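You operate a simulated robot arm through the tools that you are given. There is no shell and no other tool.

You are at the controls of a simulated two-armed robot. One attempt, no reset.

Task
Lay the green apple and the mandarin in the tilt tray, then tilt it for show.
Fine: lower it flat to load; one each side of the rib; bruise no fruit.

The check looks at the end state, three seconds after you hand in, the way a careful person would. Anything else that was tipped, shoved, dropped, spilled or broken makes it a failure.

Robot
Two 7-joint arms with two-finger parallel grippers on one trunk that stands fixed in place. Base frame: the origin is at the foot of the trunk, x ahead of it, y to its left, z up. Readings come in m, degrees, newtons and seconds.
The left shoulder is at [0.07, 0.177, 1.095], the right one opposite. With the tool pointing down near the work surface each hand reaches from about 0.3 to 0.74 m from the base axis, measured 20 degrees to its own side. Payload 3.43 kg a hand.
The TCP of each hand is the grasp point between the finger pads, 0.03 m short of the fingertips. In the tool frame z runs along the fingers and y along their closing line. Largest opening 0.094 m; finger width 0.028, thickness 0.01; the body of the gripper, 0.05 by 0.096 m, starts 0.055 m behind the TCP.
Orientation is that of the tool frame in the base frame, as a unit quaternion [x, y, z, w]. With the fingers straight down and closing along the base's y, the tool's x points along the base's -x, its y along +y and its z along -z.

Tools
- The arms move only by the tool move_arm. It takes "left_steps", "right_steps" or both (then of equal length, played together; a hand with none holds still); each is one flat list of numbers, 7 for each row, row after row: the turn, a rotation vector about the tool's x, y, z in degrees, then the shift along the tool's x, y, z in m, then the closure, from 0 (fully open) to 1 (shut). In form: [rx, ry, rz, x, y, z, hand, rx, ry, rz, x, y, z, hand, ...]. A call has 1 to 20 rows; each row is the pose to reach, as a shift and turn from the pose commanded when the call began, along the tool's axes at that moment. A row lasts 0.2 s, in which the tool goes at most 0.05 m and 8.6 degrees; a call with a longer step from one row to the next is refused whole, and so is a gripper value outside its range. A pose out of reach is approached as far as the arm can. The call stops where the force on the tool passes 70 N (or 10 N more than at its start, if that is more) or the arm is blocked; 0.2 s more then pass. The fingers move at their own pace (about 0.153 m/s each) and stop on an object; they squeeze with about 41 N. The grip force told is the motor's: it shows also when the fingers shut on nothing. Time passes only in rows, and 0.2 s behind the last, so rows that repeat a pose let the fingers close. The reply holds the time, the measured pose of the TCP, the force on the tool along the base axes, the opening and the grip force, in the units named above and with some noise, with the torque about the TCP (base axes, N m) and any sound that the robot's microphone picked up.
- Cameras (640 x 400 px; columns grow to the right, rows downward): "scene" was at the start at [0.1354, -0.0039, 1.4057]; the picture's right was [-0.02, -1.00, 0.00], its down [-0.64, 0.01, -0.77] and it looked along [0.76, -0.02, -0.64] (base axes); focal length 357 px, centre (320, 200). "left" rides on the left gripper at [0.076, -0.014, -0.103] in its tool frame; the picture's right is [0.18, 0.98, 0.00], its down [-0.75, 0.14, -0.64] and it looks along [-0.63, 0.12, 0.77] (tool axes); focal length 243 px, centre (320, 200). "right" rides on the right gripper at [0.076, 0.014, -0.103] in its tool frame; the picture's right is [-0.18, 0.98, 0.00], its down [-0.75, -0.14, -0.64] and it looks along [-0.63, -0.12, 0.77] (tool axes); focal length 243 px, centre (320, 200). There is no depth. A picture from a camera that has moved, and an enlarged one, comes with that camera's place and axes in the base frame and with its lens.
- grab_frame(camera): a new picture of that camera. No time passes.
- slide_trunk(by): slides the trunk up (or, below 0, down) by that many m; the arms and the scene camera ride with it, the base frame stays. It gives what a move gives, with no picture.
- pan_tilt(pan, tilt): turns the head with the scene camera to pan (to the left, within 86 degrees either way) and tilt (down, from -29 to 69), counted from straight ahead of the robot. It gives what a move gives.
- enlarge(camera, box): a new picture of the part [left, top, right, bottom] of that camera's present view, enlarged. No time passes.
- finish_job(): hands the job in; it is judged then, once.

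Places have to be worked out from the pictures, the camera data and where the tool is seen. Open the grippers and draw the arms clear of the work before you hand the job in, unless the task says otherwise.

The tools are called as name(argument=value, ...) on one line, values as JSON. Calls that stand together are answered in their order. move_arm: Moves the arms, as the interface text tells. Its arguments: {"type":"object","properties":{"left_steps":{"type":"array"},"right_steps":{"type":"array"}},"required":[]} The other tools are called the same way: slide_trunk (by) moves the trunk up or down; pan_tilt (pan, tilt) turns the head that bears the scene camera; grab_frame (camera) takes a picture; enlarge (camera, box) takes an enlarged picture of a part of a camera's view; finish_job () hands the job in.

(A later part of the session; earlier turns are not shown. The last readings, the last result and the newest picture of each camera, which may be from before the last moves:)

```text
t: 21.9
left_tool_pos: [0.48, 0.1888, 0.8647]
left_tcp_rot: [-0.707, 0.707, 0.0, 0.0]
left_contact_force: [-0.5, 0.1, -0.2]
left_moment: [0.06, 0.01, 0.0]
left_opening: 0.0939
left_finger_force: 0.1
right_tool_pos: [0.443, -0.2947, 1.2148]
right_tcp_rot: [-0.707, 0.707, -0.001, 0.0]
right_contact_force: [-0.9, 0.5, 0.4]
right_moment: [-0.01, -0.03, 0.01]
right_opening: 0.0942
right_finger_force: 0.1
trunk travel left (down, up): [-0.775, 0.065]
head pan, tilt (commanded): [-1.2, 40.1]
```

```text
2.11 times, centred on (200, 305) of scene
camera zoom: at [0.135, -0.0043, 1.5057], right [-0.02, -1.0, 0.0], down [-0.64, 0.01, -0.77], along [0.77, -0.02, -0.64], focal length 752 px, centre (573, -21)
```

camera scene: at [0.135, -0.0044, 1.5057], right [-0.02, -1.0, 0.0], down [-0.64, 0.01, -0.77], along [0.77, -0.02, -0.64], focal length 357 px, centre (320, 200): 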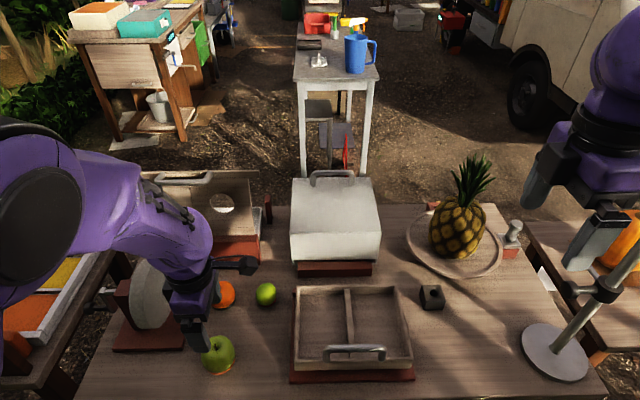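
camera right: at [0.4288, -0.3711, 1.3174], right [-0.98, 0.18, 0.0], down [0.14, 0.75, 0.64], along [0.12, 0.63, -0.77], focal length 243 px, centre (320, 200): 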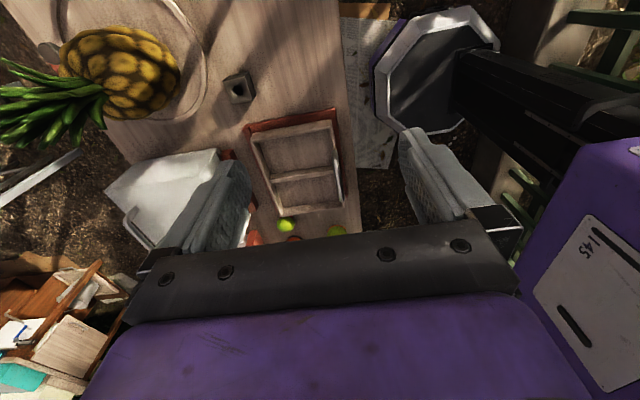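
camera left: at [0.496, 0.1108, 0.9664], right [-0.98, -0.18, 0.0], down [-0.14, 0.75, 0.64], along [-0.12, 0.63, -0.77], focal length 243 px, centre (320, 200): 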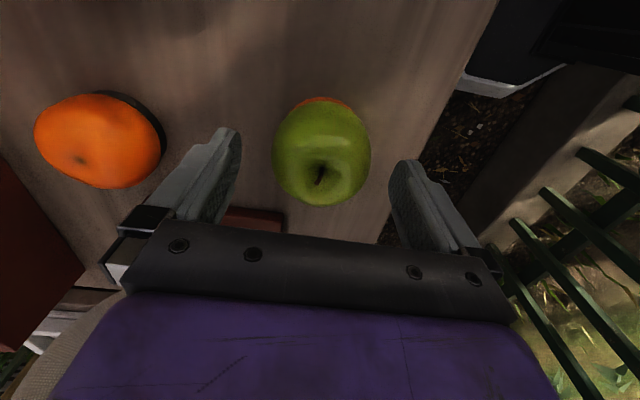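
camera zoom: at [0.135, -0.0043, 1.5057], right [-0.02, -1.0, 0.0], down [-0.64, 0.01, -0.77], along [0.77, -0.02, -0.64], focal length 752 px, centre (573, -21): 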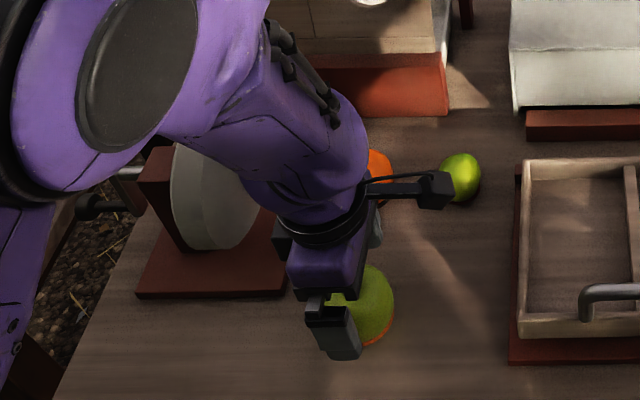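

The apple is centred between the fingers. I descend to TCP z≈0.826 and close gently to just about the apple's width, reading the grip force.

move_arm(left_steps=[0, 0, 0, -0.001, 0, 0.02, 0, 0, 0, 0, -0.001, 0, 0.039, 0, 0, 0, 0, -0.001, 0, 0.039, 0.15, 0, 0, 0, -0.001, 0, 0.039, 0.23, 0, 0, 0, -0.001, 0, 0.039, 0.25, 0, 0, 0, -0.001, 0, 0.039, 0.25])

grab_frame(camera="left")

```text
t: 23.3
left_tool_pos: [0.475, 0.1873, 0.8303]
left_tcp_rot: [-0.707, 0.708, -0.001, 0.002]
left_contact_force: [-19.6, 7.6, 49.1]
left_moment: [-0.07, 2.81, -0.54]
left_opening: 0.0815
left_finger_force: 10.0
right_tool_pos: [0.4351, -0.2957, 1.2175]
right_tcp_rot: [0.708, -0.707, 0.002, -0.002]
right_contact_force: [0.2, -0.1, -0.1]
right_moment: [-0.03, 0.0, 0.02]
right_opening: 0.0938
right_finger_force: 0.0
trunk travel left (down, up): [-0.775, 0.065]
head pan, tilt (commanded): [-1.2, 40.1]
```

```text
taken
camera left: at [0.4889, 0.1113, 0.9323], right [-0.98, -0.18, -0.01], down [-0.14, 0.75, 0.64], along [-0.11, 0.63, -0.77], focal length 243 px, centre (320, 200)
```

left: 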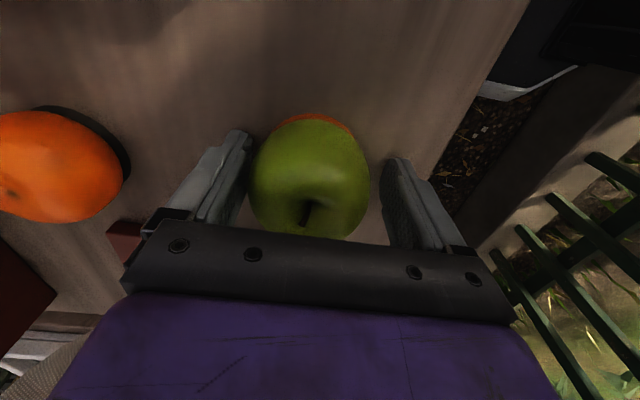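

The tool feels 49 N upward, and the moment places the contact at the near (−x) fingertip, at tip z≈0.80, while the fingers have stopped at 81 mm. I look closely before doing anything else.

enlarge(camera="left", box=[220, 90, 480, 252])

enlarge(camera="scene", box=[160, 300, 290, 400])

grab_frame(camera="scene")

```text
2.46 times, centred on (350, 171) of left
camera zoom: at [0.4889, 0.1113, 0.9323], right [-0.98, -0.18, -0.01], down [-0.14, 0.75, 0.64], along [-0.11, 0.63, -0.77], focal length 597 px, centre (246, 271)
```

zoom: 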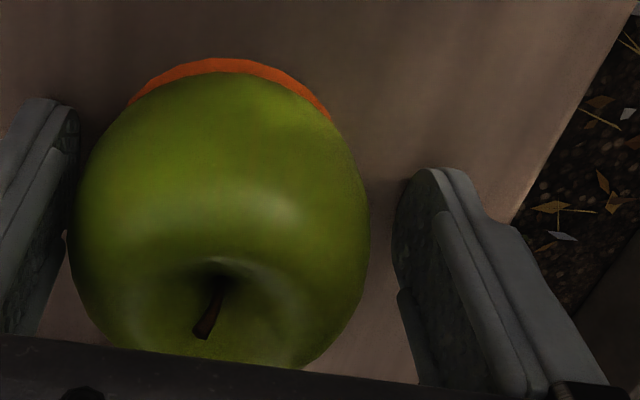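

```text
4.00 times, centred on (225, 350) of scene
camera zoom: at [0.125, -0.0055, 1.5069], right [-0.02, -1.0, 0.0], down [-0.64, 0.01, -0.77], along [0.77, -0.02, -0.64], focal length 1430 px, centre (700, -400)
```

zoom: 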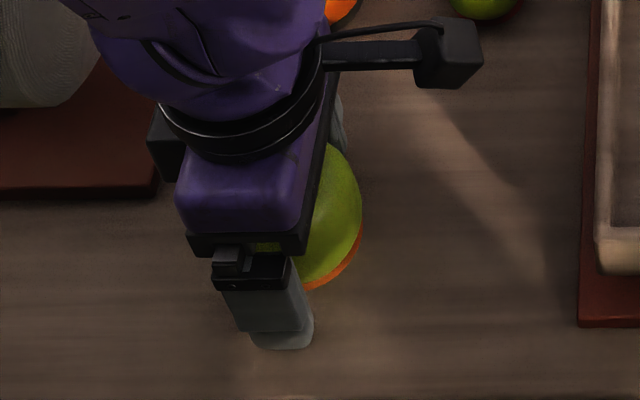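

```text
taken
camera scene: at [0.125, -0.0055, 1.5069], right [-0.02, -1.0, 0.0], down [-0.64, 0.01, -0.77], along [0.77, -0.02, -0.64], focal length 357 px, centre (320, 200)
```

scene: 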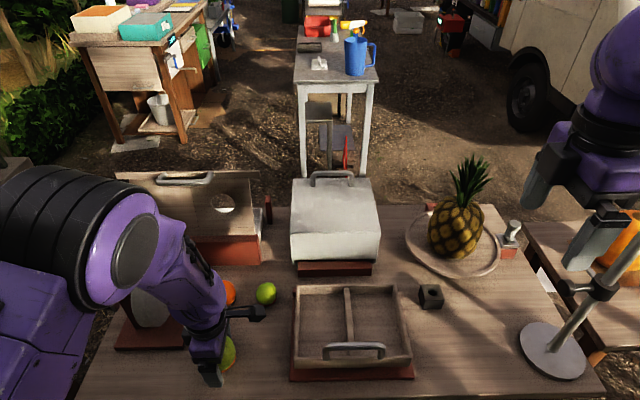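

The near fingertip is evidently on the table (so the table is at about z 0.80 for the tips, higher than I judged); the apple itself has not moved. I reopen and rise 1 cm to clear the tabletop.

move_arm(left_steps=[0, 0, 0, 0, 0, -0.004, 0.1, 0, 0, 0, 0, 0, -0.01, 0, 0, 0, 0, 0, 0, -0.01, 0])

grab_frame(camera="left")

enlarge(camera="scene", box=[160, 300, 290, 400])

```text
t: 24.1
left_tool_pos: [0.4783, 0.1876, 0.8363]
left_tcp_rot: [0.707, -0.707, 0.0, 0.001]
left_contact_force: [0.3, -0.9, 0.6]
left_moment: [0.01, 0.01, 0.0]
left_opening: 0.0942
left_finger_force: 0.0
right_tool_pos: [0.4427, -0.2943, 1.2139]
right_tcp_rot: [-0.707, 0.707, -0.001, 0.001]
right_contact_force: [0.5, 0.6, -0.9]
right_moment: [0.0, 0.01, 0.0]
right_opening: 0.0938
right_finger_force: 0.0
trunk travel left (down, up): [-0.775, 0.065]
head pan, tilt (commanded): [-1.2, 40.1]
```

```text
taken
camera left: at [0.493, 0.1116, 0.9378], right [-0.98, -0.18, 0.0], down [-0.14, 0.75, 0.64], along [-0.12, 0.63, -0.77], focal length 243 px, centre (320, 200)
```

left: 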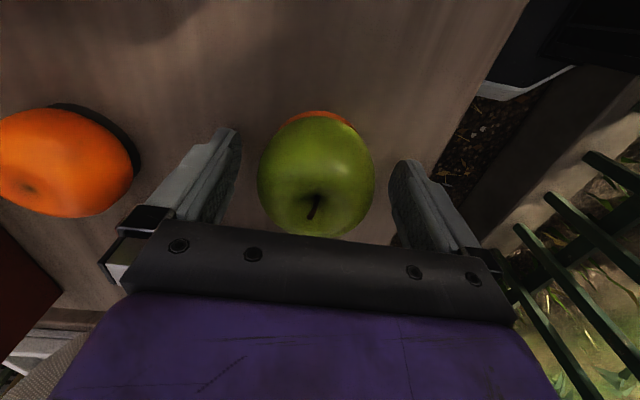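

```text
4.00 times, centred on (225, 350) of scene
camera zoom: at [0.134, -0.0045, 1.5056], right [-0.02, -1.0, 0.0], down [-0.64, 0.01, -0.77], along [0.77, -0.02, -0.64], focal length 1430 px, centre (700, -400)
```

zoom: 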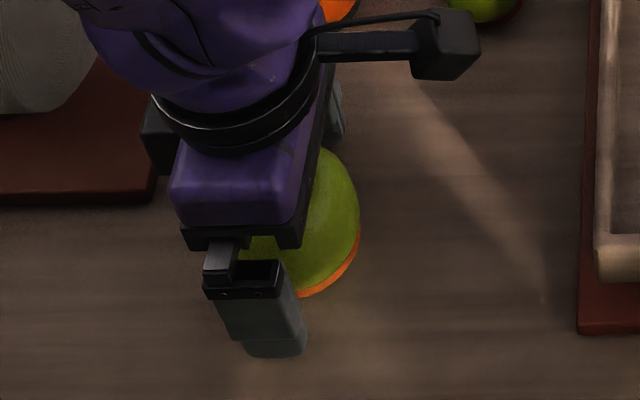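

Free again, and the apple is centred at about x 0.481. I nudge 2 mm and close slowly in stages onto it.

move_arm(left_steps=[0, 0, 0, 0, -0.002, 0, 0, 0, 0, 0, 0, -0.002, 0, 0.15, 0, 0, 0, 0, -0.002, 0, 0.22, 0, 0, 0, 0, -0.002, 0, 0.25, 0, 0, 0, 0, -0.002, 0, 0.27, 0, 0, 0, 0, -0.002, 0, 0.27])

grab_frame(camera="left")

```text
t: 25.5
left_tool_pos: [0.4802, 0.1886, 0.8352]
left_tcp_rot: [-0.707, 0.707, 0.001, -0.001]
left_contact_force: [0.5, 0.0, 0.7]
left_moment: [0.01, -0.02, 0.01]
left_opening: 0.0687
left_finger_force: 0.0
right_tool_pos: [0.4441, -0.2938, 1.2147]
right_tcp_rot: [0.707, -0.707, 0.0, 0.0]
right_contact_force: [0.0, -0.2, -0.1]
right_moment: [-0.02, -0.03, -0.04]
right_opening: 0.0939
right_finger_force: 0.2
trunk travel left (down, up): [-0.775, 0.065]
head pan, tilt (commanded): [-1.2, 40.1]
```

```text
taken
camera left: at [0.4955, 0.1125, 0.9376], right [-0.98, -0.18, 0.0], down [-0.14, 0.75, 0.64], along [-0.12, 0.63, -0.77], focal length 243 px, centre (320, 200)
```

left: 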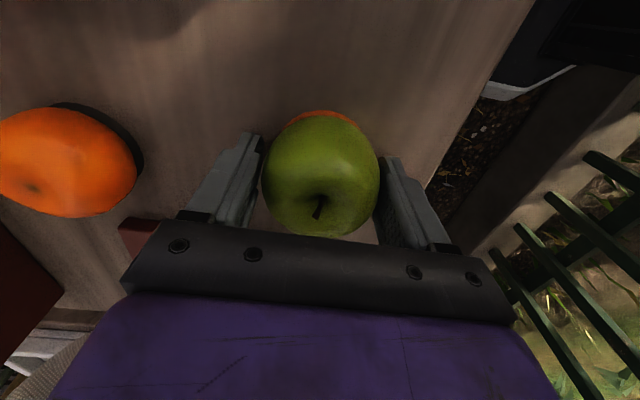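

Still no contact at 68.7 mm, and it is well centred. I continue closing in small increments.

move_arm(left_steps=[0, 0, 0, 0, 0, 0, 0.29, 0, 0, 0, 0, 0, 0, 0.31, 0, 0, 0, 0, 0, 0, 0.31])

```text
t: 26.3
left_tool_pos: [0.4815, 0.1905, 0.8362]
left_tcp_rot: [-0.707, 0.707, 0.0, -0.001]
left_contact_force: [-0.3, -0.7, -0.1]
left_moment: [-0.02, 0.01, -0.04]
left_opening: 0.065
left_finger_force: 0.3
right_tool_pos: [0.4419, -0.2949, 1.2142]
right_tcp_rot: [0.708, -0.707, 0.0, 0.001]
right_contact_force: [0.4, 0.2, -0.2]
right_moment: [-0.01, -0.03, 0.0]
right_opening: 0.0939
right_finger_force: 0.1
trunk travel left (down, up): [-0.775, 0.065]
head pan, tilt (commanded): [-1.2, 40.1]
```

No contact yet at 65 mm, so I keep closing by a few millimetres.

move_arm(left_steps=[0, 0, 0, 0, 0, 0, 0.33, 0, 0, 0, 0, 0, 0, 0.35, 0, 0, 0, 0, 0, 0, 0.35])

grab_frame(camera="left")

```text
t: 27.1
left_tool_pos: [0.4804, 0.1893, 0.8353]
left_tcp_rot: [-0.707, 0.707, -0.001, 0.0]
left_contact_force: [-0.1, 0.3, 0.7]
left_moment: [-0.01, 0.01, -0.01]
left_opening: 0.0622
left_finger_force: 41.2
right_tool_pos: [0.4429, -0.2943, 1.214]
right_tcp_rot: [-0.707, 0.707, 0.0, -0.001]
right_contact_force: [-0.1, 0.0, 0.6]
right_moment: [0.02, -0.04, 0.02]
right_opening: 0.094
right_finger_force: 0.1
trunk travel left (down, up): [-0.775, 0.065]
head pan, tilt (commanded): [-1.2, 40.1]
```

```text
taken
camera left: at [0.4954, 0.1125, 0.9376], right [-0.98, -0.18, 0.0], down [-0.14, 0.75, 0.64], along [-0.12, 0.63, -0.77], focal length 243 px, centre (320, 200)
```

left: 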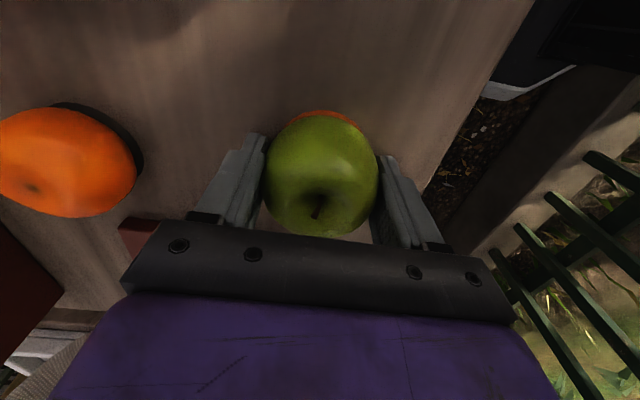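

The apple is gripped at 62.2 mm but the motor is already at 41 N; I ease the closure a little to lower the squeeze and then read it.

move_arm(left_steps=[0, 0, 0, 0, 0, 0, 0.342, 0, 0, 0, 0, 0, 0, 0.342, 0, 0, 0, 0, 0, 0, 0.342])

```text
t: 27.9
left_tool_pos: [0.481, 0.1893, 0.8367]
left_tcp_rot: [0.707, -0.707, 0.0, 0.0]
left_contact_force: [-0.1, -0.1, 0.1]
left_moment: [0.0, 0.01, 0.01]
left_opening: 0.063
left_finger_force: 0.6
right_tool_pos: [0.4436, -0.2937, 1.2141]
right_tcp_rot: [0.707, -0.707, 0.001, 0.0]
right_contact_force: [-0.5, 0.4, 0.8]
right_moment: [0.0, -0.02, -0.02]
right_opening: 0.0941
right_finger_force: 0.1
trunk travel left (down, up): [-0.775, 0.065]
head pan, tilt (commanded): [-1.2, 40.1]
```

The grip force dropped to about nothing; I look for a value in between.

move_arm(left_steps=[0, 0, 0, 0, 0, 0, 0.346, 0, 0, 0, 0, 0, 0, 0.346, 0, 0, 0, 0, 0, 0, 0.346])

```text
t: 28.7
left_tool_pos: [0.481, 0.1897, 0.8359]
left_tcp_rot: [-0.706, 0.708, 0.0, 0.001]
left_contact_force: [-0.7, 0.8, 1.0]
left_moment: [0.01, -0.01, 0.0]
left_opening: 0.0628
left_finger_force: 24.9
right_tool_pos: [0.4431, -0.2941, 1.2148]
right_tcp_rot: [0.707, -0.707, 0.0, 0.0]
right_contact_force: [0.4, 0.0, 0.1]
right_moment: [0.0, -0.01, 0.0]
right_opening: 0.0942
right_finger_force: 0.1
trunk travel left (down, up): [-0.775, 0.065]
head pan, tilt (commanded): [-1.2, 40.1]
```

At closure 0.346 the squeeze is a gentle 25 N. I lift slowly 3 cm and check that the apple comes along.

move_arm(left_steps=[0, 0, 0, 0, 0, -0.005, 0.346, 0, 0, 0, 0, 0, -0.013, 0.346, 0, 0, 0, 0, 0, -0.022, 0.346, 0, 0, 0, 0, 0, -0.03, 0.346, 0, 0, 0, 0, 0, -0.03, 0.346])

grab_frame(camera="left")

enlarge(camera="scene", box=[160, 300, 290, 400])

```text
t: 29.9
left_tool_pos: [0.4824, 0.1894, 0.8666]
left_tcp_rot: [0.707, -0.707, 0.0, 0.0]
left_contact_force: [0.5, 0.6, -0.5]
left_moment: [0.0, -0.03, -0.03]
left_opening: 0.063
left_finger_force: 1.3
right_tool_pos: [0.4435, -0.2947, 1.213]
right_tcp_rot: [-0.707, 0.707, 0.0, 0.0]
right_contact_force: [-0.4, -0.1, 0.4]
right_moment: [0.02, -0.03, 0.03]
right_opening: 0.0938
right_finger_force: 0.1
trunk travel left (down, up): [-0.775, 0.065]
head pan, tilt (commanded): [-1.2, 40.1]
```

```text
taken
camera left: at [0.4963, 0.1131, 0.9684], right [-0.98, -0.18, 0.0], down [-0.14, 0.75, 0.64], along [-0.12, 0.63, -0.77], focal length 243 px, centre (320, 200)
```

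left: 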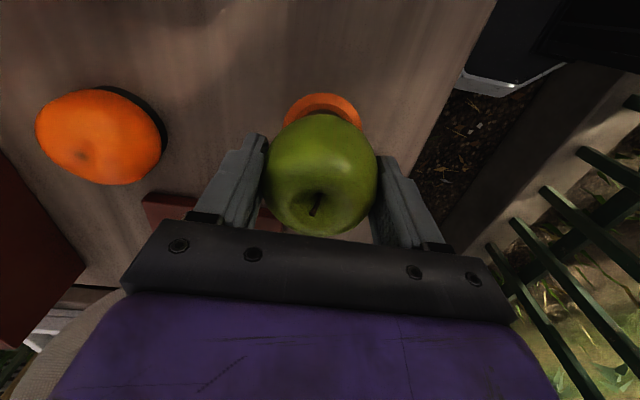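

```text
4.00 times, centred on (225, 350) of scene
camera zoom: at [0.1357, -0.0041, 1.5057], right [-0.02, -1.0, 0.0], down [-0.64, 0.01, -0.76], along [0.76, -0.02, -0.64], focal length 1430 px, centre (700, -400)
```

zoom: 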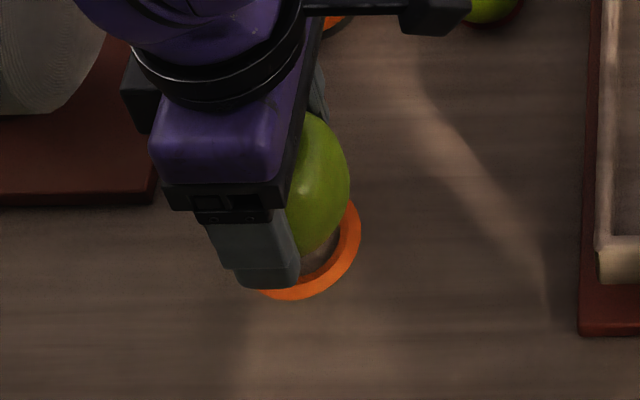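

The apple lifted off its orange ring, but the grip reading fell to ~1 N, so I firm it up slightly before carrying.

move_arm(left_steps=[0, 0, 0, 0, 0, 0, 0.35, 0, 0, 0, 0, 0, 0, 0.352, 0, 0, 0, 0, 0, 0, 0.352])

```text
t: 30.7
left_tool_pos: [0.482, 0.1899, 0.8667]
left_tcp_rot: [-0.707, 0.707, 0.001, 0.0]
left_contact_force: [-0.6, 0.1, -1.2]
left_moment: [0.01, -0.01, 0.02]
left_opening: 0.0625
left_finger_force: 40.9
right_tool_pos: [0.4435, -0.2936, 1.215]
right_tcp_rot: [-0.706, 0.708, 0.0, 0.001]
right_contact_force: [0.0, 0.0, -0.4]
right_moment: [-0.01, -0.03, -0.02]
right_opening: 0.094
right_finger_force: 0.0
trunk travel left (down, up): [-0.775, 0.065]
head pan, tilt (commanded): [-1.2, 40.1]
```

Grip is secure. The tray's inner floor spans about x 0.459–0.601, y 0.028 to −0.171, with the rib at y≈−0.072. I lift to z 1.0 and carry the apple over the right compartment, centre about (0.547, −0.124).

move_arm(left_steps=[0, 0, 0, 0, 0, -0.03, 0.352, 0, 0, 0, 0, 0, -0.07, 0.352, 0, 0, 0, 0, 0, -0.11, 0.352, 0, 0, 0, 0.015, -0.003, -0.133, 0.352, 0, 0, 0, 0.05, -0.01, -0.133, 0.352, 0, 0, 0, 0.088, -0.018, -0.133, 0.352, 0, 0, 0, 0.126, -0.026, -0.133, 0.352, 0, 0, 0, 0.164, -0.034, -0.133, 0.352, 0, 0, 0, 0.202, -0.042, -0.133, 0.352, 0, 0, 0, 0.24, -0.05, -0.133, 0.352, 0, 0, 0, 0.275, -0.057, -0.133, 0.352, 0, 0, 0, 0.3, -0.062, -0.133, 0.352, 0, 0, 0, 0.314, -0.065, -0.133, 0.352, 0, 0, 0, 0.314, -0.065, -0.133, 0.352])

grab_frame(camera="left")

grab_frame(camera="scene")

```text
t: 33.7
left_tool_pos: [0.5438, -0.1228, 1.0048]
left_tcp_rot: [-0.707, 0.707, 0.001, 0.0]
left_contact_force: [0.5, -0.9, -2.0]
left_moment: [-0.03, -0.01, 0.02]
left_opening: 0.0627
left_finger_force: 41.2
right_tool_pos: [0.4425, -0.2938, 1.2141]
right_tcp_rot: [0.708, -0.706, 0.0, 0.0]
right_contact_force: [-0.4, 0.3, -0.2]
right_moment: [-0.02, -0.03, 0.03]
right_opening: 0.094
right_finger_force: 0.0
trunk travel left (down, up): [-0.775, 0.065]
head pan, tilt (commanded): [-1.2, 40.1]
```

```text
taken
camera left: at [0.5586, -0.2004, 1.106], right [-0.98, -0.18, 0.0], down [-0.14, 0.75, 0.64], along [-0.12, 0.63, -0.77], focal length 243 px, centre (320, 200)
```

left: 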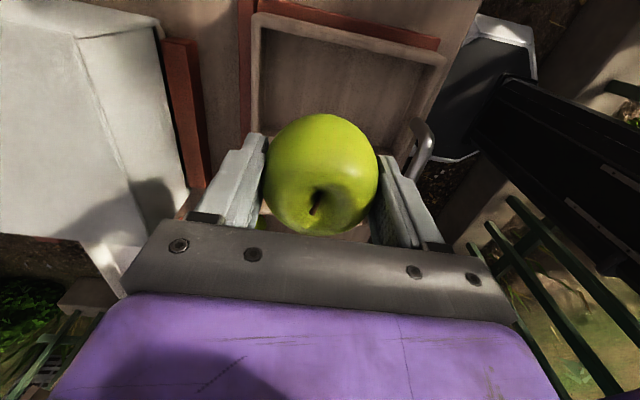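

```text
taken
camera scene: at [0.1354, -0.004, 1.5057], right [-0.02, -1.0, 0.0], down [-0.64, 0.01, -0.77], along [0.76, -0.02, -0.64], focal length 357 px, centre (320, 200)
```

scene: 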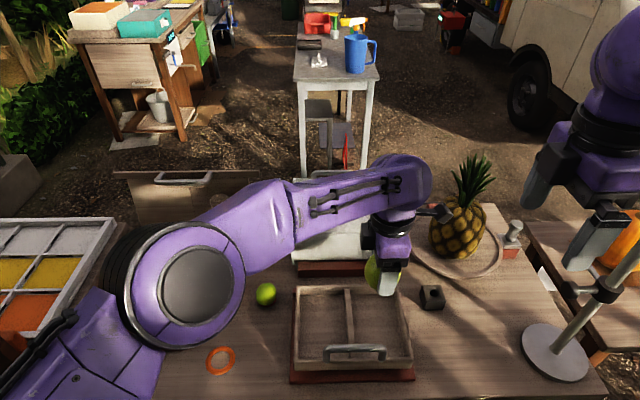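

Tray corners seen from this view agree with my map. I lower to just above the floor (expected contact at TCP z≈0.885).

move_arm(left_steps=[0, 0, 0, 0.001, -0.003, 0.03, 0.352, 0, 0, 0, 0.001, -0.003, 0.06, 0.352, 0, 0, 0, 0.001, -0.003, 0.085, 0.352, 0, 0, 0, 0.001, -0.003, 0.1, 0.352, 0, 0, 0, 0.001, -0.003, 0.108, 0.352, 0, 0, 0, 0.001, -0.003, 0.108, 0.352])

grab_frame(camera="left")

enlarge(camera="scene", box=[270, 240, 450, 390])

```text
t: 35.1
left_tool_pos: [0.5488, -0.1239, 0.892]
left_tcp_rot: [-0.707, 0.708, 0.0, 0.0]
left_contact_force: [0.0, -0.4, -1.4]
left_moment: [0.02, 0.0, 0.01]
left_opening: 0.0628
left_finger_force: 41.3
right_tool_pos: [0.4434, -0.2951, 1.2136]
right_tcp_rot: [-0.707, 0.707, 0.001, -0.001]
right_contact_force: [-0.2, -0.7, -0.3]
right_moment: [-0.03, 0.0, 0.0]
right_opening: 0.094
right_finger_force: 0.0
trunk travel left (down, up): [-0.775, 0.065]
head pan, tilt (commanded): [-1.2, 40.1]
```

```text
taken
camera left: at [0.5626, -0.2015, 0.9944], right [-0.98, -0.18, 0.0], down [-0.14, 0.75, 0.64], along [-0.12, 0.63, -0.77], focal length 243 px, centre (320, 200)
```

left: 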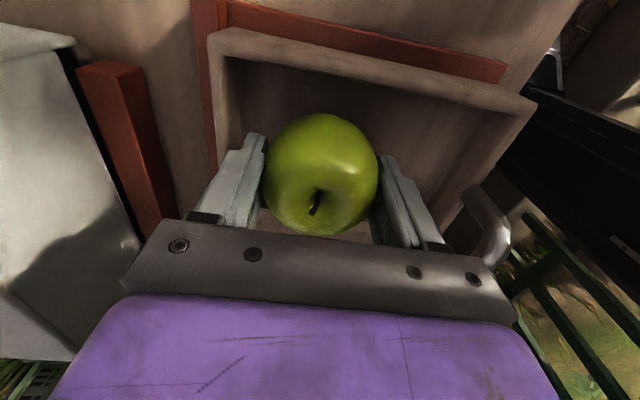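

```text
2.67 times, centred on (360, 315) of scene
camera zoom: at [0.1355, -0.0044, 1.5057], right [-0.02, -1.0, 0.0], down [-0.64, 0.01, -0.77], along [0.76, -0.02, -0.64], focal length 953 px, centre (213, -107)
```

zoom: 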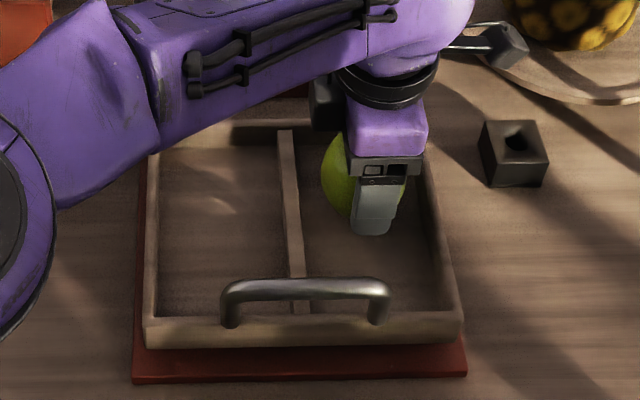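

All clear: compartment walls are where I expected and there is no contact at z 0.892. I go down in 2 mm steps.

move_arm(left_steps=[0, 0, 0, 0, 0, 0.002, 0.352, 0, 0, 0, 0, 0, 0.004, 0.352, 0, 0, 0, 0, 0, 0.004, 0.352])

```text
t: 35.9
left_tool_pos: [0.5477, -0.1248, 0.8876]
left_tcp_rot: [-0.707, 0.707, 0.0, -0.001]
left_contact_force: [0.6, -0.5, -1.1]
left_moment: [0.04, 0.01, -0.02]
left_opening: 0.0628
left_finger_force: 41.4
right_tool_pos: [0.4436, -0.2951, 1.2132]
right_tcp_rot: [0.707, -0.707, -0.001, 0.0]
right_contact_force: [-0.3, -0.2, 0.1]
right_moment: [-0.03, 0.0, 0.01]
right_opening: 0.0941
right_finger_force: 0.0
trunk travel left (down, up): [-0.775, 0.065]
head pan, tilt (commanded): [-1.2, 40.1]
```

No contact yet at 0.8876; another 2 mm.

move_arm(left_steps=[0, 0, 0, 0, 0, 0.001, 0.352, 0, 0, 0, 0, 0, 0.002, 0.352, 0, 0, 0, 0, 0, 0.002, 0.352])

```text
t: 36.7
left_tool_pos: [0.5495, -0.1249, 0.8867]
left_tcp_rot: [0.707, -0.707, 0.0, 0.0]
left_contact_force: [0.6, 0.6, -0.8]
left_moment: [0.01, 0.01, -0.02]
left_opening: 0.0625
left_finger_force: 40.7
right_tool_pos: [0.4424, -0.2941, 1.2136]
right_tcp_rot: [-0.707, 0.707, 0.0, -0.001]
right_contact_force: [-0.1, 0.0, 0.5]
right_moment: [0.01, -0.06, 0.03]
right_opening: 0.0942
right_finger_force: 0.1
trunk travel left (down, up): [-0.775, 0.065]
head pan, tilt (commanded): [-1.2, 40.1]
```

Still only the apple's weight on the tool; I continue down 2 mm more.

move_arm(left_steps=[0, 0, 0, 0, 0, 0.001, 0.352, 0, 0, 0, 0, 0, 0.002, 0.352, 0, 0, 0, 0, 0, 0.002, 0.352])

```text
t: 37.5
left_tool_pos: [0.55, -0.1244, 0.884]
left_tcp_rot: [0.707, -0.707, 0.0, 0.001]
left_contact_force: [-0.1, 0.2, -1.3]
left_moment: [0.02, -0.04, -0.04]
left_opening: 0.0625
left_finger_force: 40.4
right_tool_pos: [0.4425, -0.2941, 1.2141]
right_tcp_rot: [0.707, -0.707, -0.001, 0.001]
right_contact_force: [-0.4, -0.3, -0.2]
right_moment: [0.0, -0.01, 0.0]
right_opening: 0.0939
right_finger_force: 0.0
trunk travel left (down, up): [-0.775, 0.065]
head pan, tilt (commanded): [-1.2, 40.1]
```

No contact at 0.884; another 2 mm.

move_arm(left_steps=[0, 0, 0, 0, 0, 0.001, 0.352, 0, 0, 0, 0, 0, 0.002, 0.352, 0, 0, 0, 0, 0, 0.002, 0.352])

enlarge(camera="scene", box=[340, 270, 430, 340])

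```text
t: 38.3
left_tool_pos: [0.5498, -0.1245, 0.8827]
left_tcp_rot: [-0.707, 0.707, 0.001, -0.001]
left_contact_force: [-0.2, -0.4, -0.8]
left_moment: [-0.03, 0.01, -0.01]
left_opening: 0.0627
left_finger_force: 41.2
right_tool_pos: [0.4432, -0.2944, 1.2141]
right_tcp_rot: [-0.707, 0.707, 0.0, 0.0]
right_contact_force: [0.1, -0.1, 0.3]
right_moment: [0.01, 0.01, 0.0]
right_opening: 0.0942
right_finger_force: 0.1
trunk travel left (down, up): [-0.775, 0.065]
head pan, tilt (commanded): [-1.2, 40.1]
```

```text
5.71 times, centred on (385, 305) of scene
camera zoom: at [0.1356, -0.0044, 1.5057], right [-0.02, -1.0, 0.0], down [-0.64, 0.01, -0.77], along [0.76, -0.02, -0.64], focal length 2042 px, centre (-51, -400)
```

zoom: 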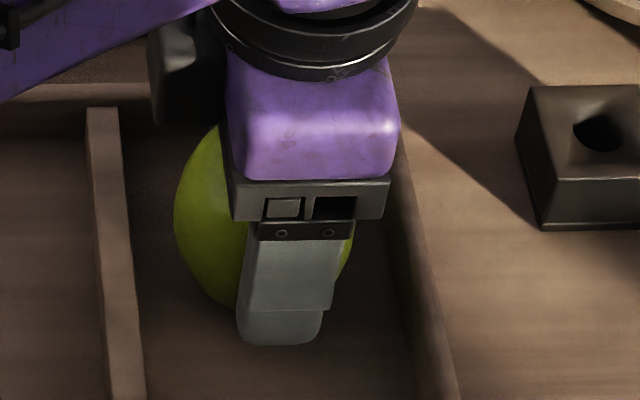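

The scene view fits an apple centre about 13 mm below the TCP, so its bottom should be within a few mm of the floor. Next 2 mm.

move_arm(left_steps=[0, 0, 0, 0, 0, 0.001, 0.352, 0, 0, 0, 0, 0, 0.002, 0.352, 0, 0, 0, 0, 0, 0.002, 0.352])

```text
t: 39.1
left_tool_pos: [0.5483, -0.1233, 0.8784]
left_tcp_rot: [0.707, -0.707, -0.001, 0.0]
left_contact_force: [-0.3, -0.5, -1.7]
left_moment: [-0.01, 0.0, -0.02]
left_opening: 0.0628
left_finger_force: 40.5
right_tool_pos: [0.443, -0.2939, 1.2139]
right_tcp_rot: [0.707, -0.707, 0.0, 0.0]
right_contact_force: [-0.4, -0.1, -0.9]
right_moment: [0.03, 0.01, 0.03]
right_opening: 0.0941
right_finger_force: 0.0
trunk travel left (down, up): [-0.775, 0.065]
head pan, tilt (commanded): [-1.2, 40.1]
```

Still free; continuing 2 mm at a time.

move_arm(left_steps=[0, 0, 0, 0, 0, 0.001, 0.352, 0, 0, 0, 0, 0, 0.002, 0.352, 0, 0, 0, 0, 0, 0.002, 0.352])

```text
t: 39.9
left_tool_pos: [0.5486, -0.1255, 0.877]
left_tcp_rot: [0.707, -0.707, 0.0, 0.0]
left_contact_force: [0.8, -0.8, 1.1]
left_moment: [-0.02, -0.04, -0.01]
left_opening: 0.0625
left_finger_force: 41.7
right_tool_pos: [0.4431, -0.2935, 1.2144]
right_tcp_rot: [0.707, -0.707, 0.0, 0.0]
right_contact_force: [-0.2, 0.3, 0.0]
right_moment: [-0.01, 0.01, -0.01]
right_opening: 0.0938
right_finger_force: 0.0
trunk travel left (down, up): [-0.775, 0.065]
head pan, tilt (commanded): [-1.2, 40.1]
```

The vertical force changed sign (+1.1 N), hinting at first contact; 1 mm more to confirm.

move_arm(left_steps=[0, 0, 0, 0, 0, 0.001, 0.352, 0, 0, 0, 0, 0, 0.001, 0.352])

```text
t: 40.5
left_tool_pos: [0.5489, -0.124, 0.8781]
left_tcp_rot: [-0.707, 0.707, 0.0, 0.001]
left_contact_force: [3.1, -2.3, 8.2]
left_moment: [-0.1, -0.31, -0.03]
left_opening: 0.0628
left_finger_force: 41.6
right_tool_pos: [0.4419, -0.295, 1.2148]
right_tcp_rot: [0.707, -0.707, 0.0, 0.0]
right_contact_force: [-0.3, -0.9, 0.4]
right_moment: [0.03, 0.03, 0.0]
right_opening: 0.094
right_finger_force: 0.0
trunk travel left (down, up): [-0.775, 0.065]
head pan, tilt (commanded): [-1.2, 40.1]
```

Contact confirmed at 8 N, the apple is on the floor. I ease up half a millimetre and open only to 70 mm so the far finger does not touch the far wall.

move_arm(left_steps=[0, 0, 0, 0, 0, -0.0007, 0.35, 0, 0, 0, 0, 0, -0.0007, 0.33, 0, 0, 0, 0, 0.001, -0.0007, 0.29, 0, 0, 0, 0, 0.001, -0.0007, 0.26, 0, 0, 0, 0, 0.001, -0.0007, 0.25, 0, 0, 0, 0, 0.001, -0.0007, 0.25])

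grab_frame(camera="left")

enlarge(camera="scene", box=[340, 270, 430, 340])

```text
t: 41.9
left_tool_pos: [0.5479, -0.1248, 0.8786]
left_tcp_rot: [-0.707, 0.707, 0.001, 0.0]
left_contact_force: [-0.8, -0.6, -0.2]
left_moment: [-0.01, -0.01, 0.02]
left_opening: 0.0705
left_finger_force: 0.1
right_tool_pos: [0.4424, -0.2935, 1.2148]
right_tcp_rot: [-0.707, 0.707, 0.0, -0.001]
right_contact_force: [0.4, -0.2, 0.8]
right_moment: [-0.01, -0.01, 0.01]
right_opening: 0.0942
right_finger_force: 0.1
trunk travel left (down, up): [-0.775, 0.065]
head pan, tilt (commanded): [-1.2, 40.1]
```

```text
taken
camera left: at [0.562, -0.2015, 0.9802], right [-0.98, -0.18, 0.0], down [-0.14, 0.75, 0.64], along [-0.12, 0.63, -0.77], focal length 243 px, centre (320, 200)
```

left: 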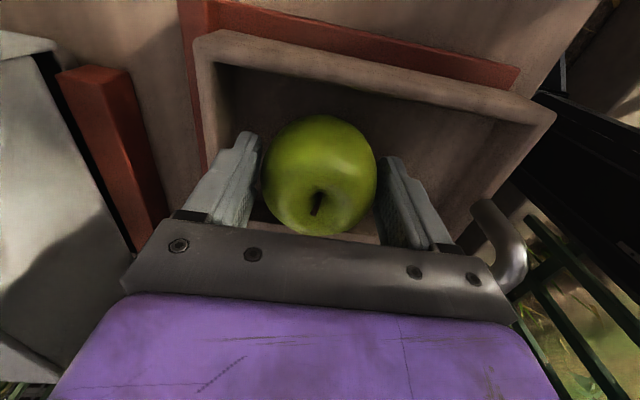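

```text
5.71 times, centred on (385, 305) of scene
camera zoom: at [0.1353, -0.0044, 1.5057], right [-0.02, -1.0, 0.0], down [-0.64, 0.01, -0.77], along [0.76, -0.02, -0.64], focal length 2042 px, centre (-51, -400)
```

zoom: 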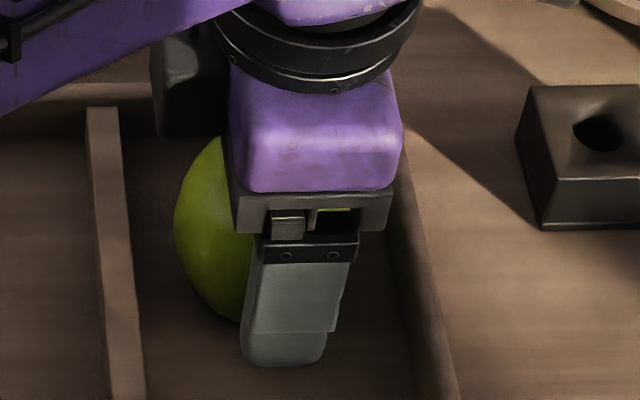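

Released and the apple sits still on the floor. I lift straight up slowly, keeping this opening until clear.

move_arm(left_steps=[0, 0, 0, 0, 0, -0.008, 0.25, 0, 0, 0, 0, 0, -0.02, 0.25, 0, 0, 0, 0, 0, -0.04, 0.25, 0, 0, 0, 0, 0, -0.07, 0.25, 0, 0, 0, 0, 0, -0.11, 0.25, 0, 0, 0, 0, 0, -0.15, 0.2, 0, 0, 0, 0, 0, -0.15, 0.1])

grab_frame(camera="left")

grab_frame(camera="scene")

```text
t: 43.5
left_tool_pos: [0.5484, -0.1229, 1.0286]
left_tcp_rot: [-0.707, 0.707, 0.0, 0.0]
left_contact_force: [-0.1, -0.2, -0.5]
left_moment: [-0.01, -0.01, 0.0]
left_opening: 0.0845
left_finger_force: 0.1
right_tool_pos: [0.4434, -0.2937, 1.2144]
right_tcp_rot: [0.708, -0.707, -0.001, 0.0]
right_contact_force: [0.0, 1.0, -0.4]
right_moment: [-0.02, 0.0, 0.0]
right_opening: 0.0938
right_finger_force: 0.1
trunk travel left (down, up): [-0.775, 0.065]
head pan, tilt (commanded): [-1.2, 40.1]
```

```text
taken
camera left: at [0.5635, -0.2, 1.1309], right [-0.98, -0.18, 0.0], down [-0.14, 0.75, 0.64], along [-0.12, 0.63, -0.77], focal length 243 px, centre (320, 200)
```

left: 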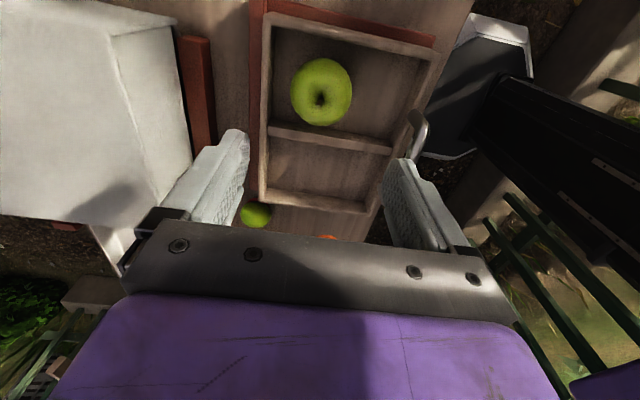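

```text
taken
camera scene: at [0.1358, -0.0044, 1.5056], right [-0.02, -1.0, 0.0], down [-0.64, 0.01, -0.76], along [0.76, -0.02, -0.64], focal length 357 px, centre (320, 200)
```

scene: 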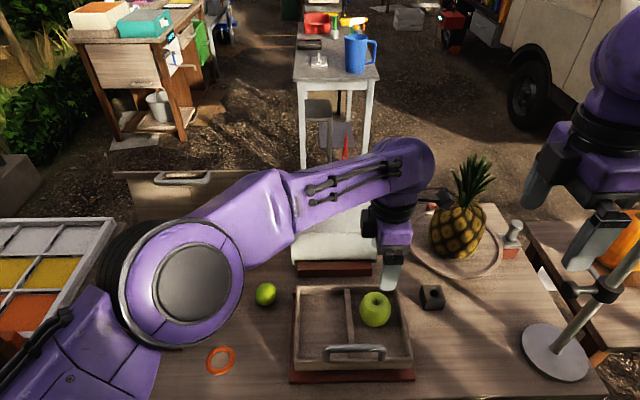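

The apple sits in the right compartment. Now I take the left hand up and over to the mandarin, staying high (z≈1.13).

move_arm(left_steps=[0, 0, 0, 0, 0, -0.04, 0, 0, 0, 0, -0.02, -0.005, -0.08, 0, 0, 0, 0, -0.055, -0.012, -0.1, 0, 0, 0, 0, -0.095, -0.021, -0.1, 0, 0, 0, 0, -0.135, -0.03, -0.1, 0, 0, 0, 0, -0.175, -0.039, -0.1, 0, 0, 0, 0, -0.215, -0.048, -0.1, 0, 0, 0, 0, -0.255, -0.057, -0.1, 0, 0, 0, 0, -0.295, -0.066, -0.1, 0, 0, 0, 0, -0.322, -0.073, -0.1, 0, 0, 0, 0, -0.332, -0.075, -0.1, 0, 0, 0, 0, -0.332, -0.075, -0.1, 0])

grab_frame(camera="left")

grab_frame(camera="scene")

```text
t: 46.1
left_tool_pos: [0.6193, 0.2086, 1.1259]
left_tcp_rot: [0.707, -0.707, 0.0, 0.0]
left_contact_force: [0.2, -0.7, 0.7]
left_moment: [0.01, -0.03, 0.03]
left_opening: 0.094
left_finger_force: 0.0
right_tool_pos: [0.4425, -0.2932, 1.2145]
right_tcp_rot: [-0.707, 0.707, 0.0, -0.001]
right_contact_force: [0.1, -0.3, 0.4]
right_moment: [0.0, 0.0, -0.02]
right_opening: 0.0939
right_finger_force: 0.0
trunk travel left (down, up): [-0.775, 0.065]
head pan, tilt (commanded): [-1.2, 40.1]
```

```text
taken
camera left: at [0.6339, 0.1315, 1.2286], right [-0.98, -0.18, 0.0], down [-0.14, 0.75, 0.64], along [-0.12, 0.63, -0.77], focal length 243 px, centre (320, 200)
```

left: 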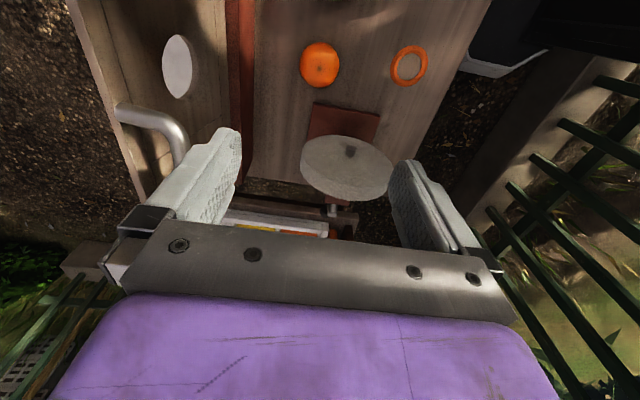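

```text
taken
camera scene: at [0.1352, -0.0043, 1.5057], right [-0.02, -1.0, 0.0], down [-0.64, 0.01, -0.77], along [0.77, -0.02, -0.64], focal length 357 px, centre (320, 200)
```

scene: 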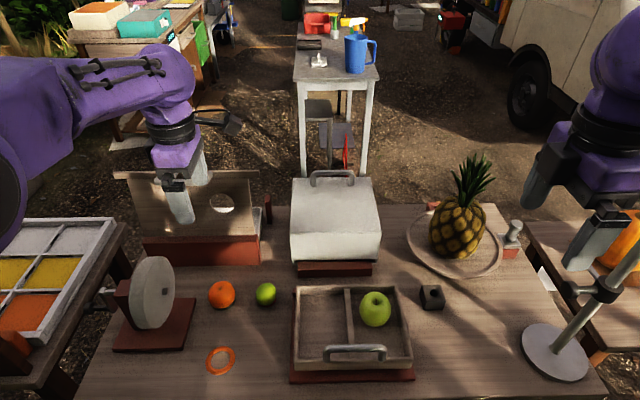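

The mandarin is below the hand. Because the left forearm will pass near the wheel top (z≈0.99) here, I raise the trunk another 6 cm for margin before descending.

slide_trunk(by=0.06)

grab_frame(camera="left")

```text
t: 47.1
left_tool_pos: [0.6214, 0.208, 1.1851]
left_tcp_rot: [0.707, -0.707, -0.001, 0.0]
left_contact_force: [-0.1, 0.1, -0.1]
left_moment: [0.0, -0.03, -0.01]
left_opening: 0.0939
left_finger_force: 0.0
right_tool_pos: [0.4434, -0.2948, 1.2731]
right_tcp_rot: [-0.707, 0.708, 0.0, 0.0]
right_contact_force: [-0.2, -0.2, 0.2]
right_moment: [-0.02, -0.01, 0.0]
right_opening: 0.0939
right_finger_force: 0.1
trunk travel left (down, up): [-0.835, 0.005]
head pan, tilt (commanded): [-1.2, 40.1]
```

```text
taken
camera left: at [0.6343, 0.1312, 1.2885], right [-0.98, -0.18, 0.0], down [-0.14, 0.75, 0.64], along [-0.12, 0.63, -0.77], focal length 243 px, centre (320, 200)
```

left: 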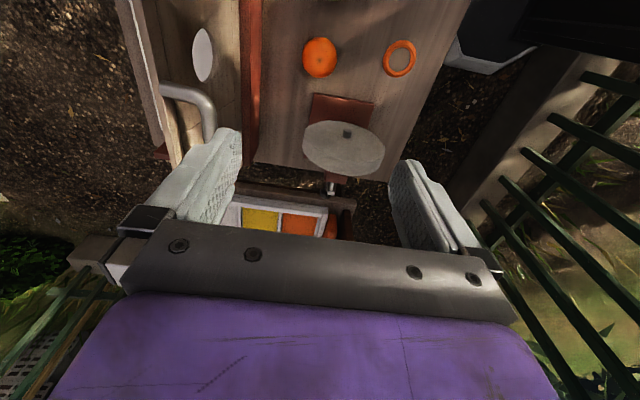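

Mandarin at (0.621, 0.208). The panel handle behind is at x≈0.73, giving ~5 cm clearance. I descend to z≈0.95 and look again.

move_arm(left_steps=[0, 0, 0, 0, 0, 0.04, 0, 0, 0, 0, 0, 0, 0.08, 0, 0, 0, 0, 0, 0, 0.12, 0, 0, 0, 0, 0, 0, 0.16, 0, 0, 0, 0, 0, 0, 0.2, 0, 0, 0, 0, 0, 0, 0.235, 0, 0, 0, 0, 0, 0, 0.235, 0])

grab_frame(camera="left")

grab_frame(camera="scene")

grab_frame(camera="right")

```text
t: 48.7
left_tool_pos: [0.6197, 0.2081, 0.9523]
left_tcp_rot: [0.707, -0.707, -0.001, 0.0]
left_contact_force: [0.3, -1.0, 0.4]
left_moment: [0.0, -0.04, 0.03]
left_opening: 0.0938
left_finger_force: 0.0
right_tool_pos: [0.4428, -0.2941, 1.274]
right_tcp_rot: [0.707, -0.707, 0.0, 0.0]
right_contact_force: [-0.1, 1.2, -0.2]
right_moment: [-0.01, 0.01, -0.02]
right_opening: 0.0942
right_finger_force: 0.0
trunk travel left (down, up): [-0.835, 0.005]
head pan, tilt (commanded): [-1.2, 40.1]
```

```text
taken
camera left: at [0.6344, 0.1319, 1.0547], right [-0.98, -0.18, 0.0], down [-0.14, 0.75, 0.64], along [-0.12, 0.63, -0.77], focal length 243 px, centre (320, 200)
```

left: 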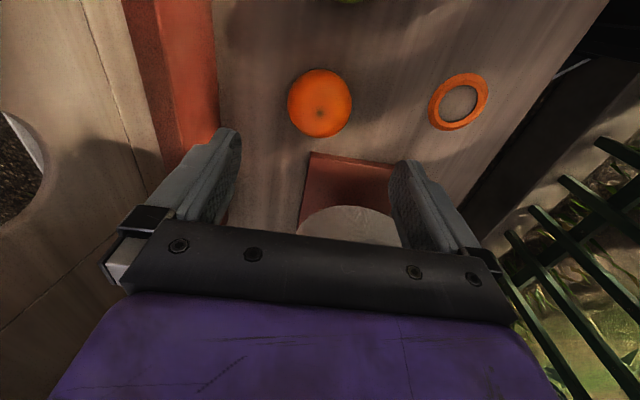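

```text
taken
camera scene: at [0.1348, -0.0045, 1.5658], right [-0.02, -1.0, 0.0], down [-0.64, 0.01, -0.77], along [0.77, -0.02, -0.64], focal length 357 px, centre (320, 200)
```

scene: 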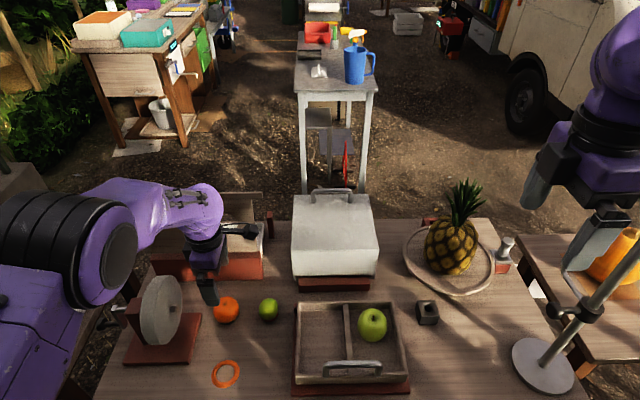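

```text
taken
camera right: at [0.4286, -0.3711, 1.3775], right [-0.98, 0.18, 0.0], down [0.14, 0.75, 0.64], along [0.12, 0.63, -0.77], focal length 243 px, centre (320, 200)
```

right: 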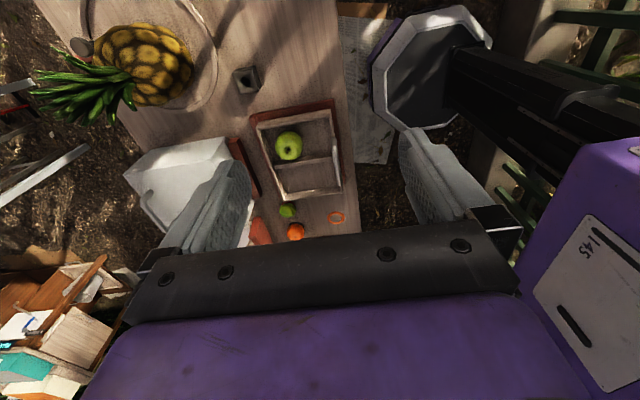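

The forearm stays in the plane y≈0.21 above the hand, clear of the wheel. The mandarin is centred at (0.620, 0.208). I descend to z≈0.87 and re-check.

move_arm(left_steps=[0, 0, 0, 0, 0, 0.03, 0, 0, 0, 0, 0, 0, 0.06, 0, 0, 0, 0, 0, 0, 0.082, 0, 0, 0, 0, 0, 0, 0.082, 0])

grab_frame(camera="left")

enlarge(camera="scene", box=[100, 190, 300, 360])

```text
t: 49.7
left_tool_pos: [0.6185, 0.208, 0.8699]
left_tcp_rot: [-0.707, 0.707, 0.0, 0.001]
left_contact_force: [-0.2, -0.1, -0.2]
left_moment: [0.0, 0.0, 0.01]
left_opening: 0.094
left_finger_force: 0.0
right_tool_pos: [0.443, -0.2946, 1.2732]
right_tcp_rot: [0.707, -0.707, 0.001, 0.001]
right_contact_force: [1.0, -0.1, 0.2]
right_moment: [0.0, 0.01, -0.01]
right_opening: 0.094
right_finger_force: 0.0
trunk travel left (down, up): [-0.835, 0.005]
head pan, tilt (commanded): [-1.2, 40.1]
```

```text
taken
camera left: at [0.6327, 0.1311, 0.9722], right [-0.98, -0.18, 0.0], down [-0.14, 0.75, 0.64], along [-0.12, 0.63, -0.77], focal length 243 px, centre (320, 200)
```

left: 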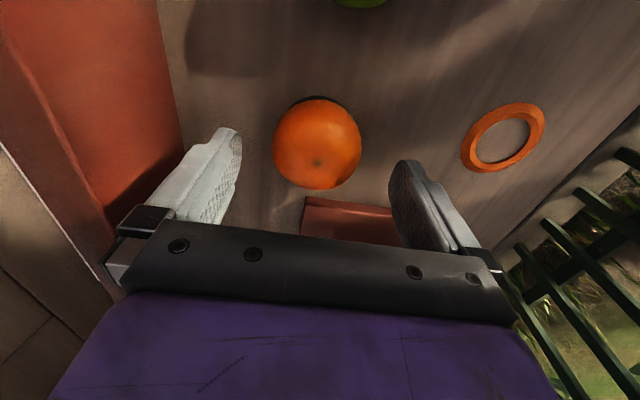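

```text
2.35 times, centred on (200, 275) of scene
camera zoom: at [0.1353, -0.0042, 1.5657], right [-0.02, -1.0, 0.0], down [-0.64, 0.01, -0.77], along [0.76, -0.02, -0.64], focal length 841 px, centre (602, 24)
```

zoom: 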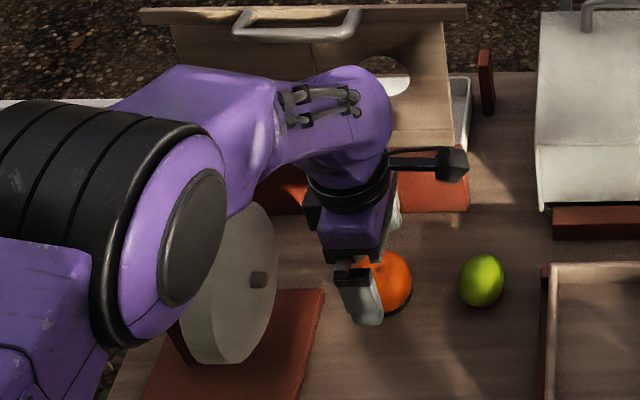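

The mandarin centre is at (0.6205, 0.208); forearm is well clear. I go down to TCP z≈0.835 and start closing gradually.

move_arm(left_steps=[0, 0, 0, 0, -0.002, 0.015, 0, 0, 0, 0, 0, -0.002, 0.028, 0, 0, 0, 0, 0, -0.002, 0.0345, 0, 0, 0, 0, 0, -0.002, 0.0345, 0.15, 0, 0, 0, 0, -0.002, 0.0345, 0.25, 0, 0, 0, 0, -0.002, 0.0345, 0.25])

grab_frame(camera="left")

```text
t: 51.1
left_tool_pos: [0.6226, 0.208, 0.8343]
left_tcp_rot: [0.707, -0.707, 0.0, 0.0]
left_contact_force: [0.1, -0.3, 0.6]
left_moment: [-0.03, 0.03, -0.02]
left_opening: 0.0702
left_finger_force: 0.1
right_tool_pos: [0.4423, -0.294, 1.2736]
right_tcp_rot: [-0.707, 0.707, 0.0, 0.0]
right_contact_force: [0.0, 0.4, -0.5]
right_moment: [0.0, -0.04, 0.03]
right_opening: 0.0941
right_finger_force: 0.2
trunk travel left (down, up): [-0.835, 0.005]
head pan, tilt (commanded): [-1.2, 40.1]
```

```text
taken
camera left: at [0.6376, 0.1312, 0.9368], right [-0.98, -0.18, 0.0], down [-0.14, 0.75, 0.64], along [-0.12, 0.63, -0.77], focal length 243 px, centre (320, 200)
```

left: 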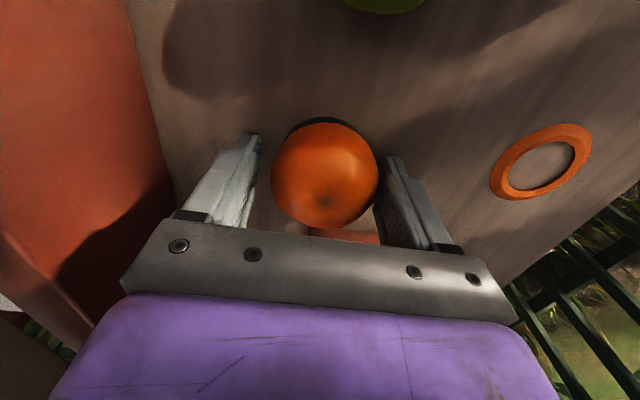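

Mandarin is nearly centred and appears ~58 mm wide. I shift 1 mm and close in small stages.

move_arm(left_steps=[0, 0, 0, 0, 0.0012, 0, 0.3, 0, 0, 0, 0, 0.0012, 0, 0.34, 0, 0, 0, 0, 0.0012, 0, 0.36, 0, 0, 0, 0, 0.0012, 0, 0.36])

```text
t: 52.1
left_tool_pos: [0.6226, 0.2089, 0.8362]
left_tcp_rot: [0.707, -0.707, 0.0, 0.0]
left_contact_force: [-0.1, -0.1, -0.4]
left_moment: [-0.02, 0.0, 0.01]
left_opening: 0.0601
left_finger_force: 0.1
right_tool_pos: [0.4435, -0.2933, 1.2744]
right_tcp_rot: [-0.707, 0.707, 0.0, -0.001]
right_contact_force: [-0.2, -0.5, -1.4]
right_moment: [0.0, -0.02, 0.01]
right_opening: 0.0939
right_finger_force: 0.1
trunk travel left (down, up): [-0.835, 0.005]
head pan, tilt (commanded): [-1.2, 40.1]
```

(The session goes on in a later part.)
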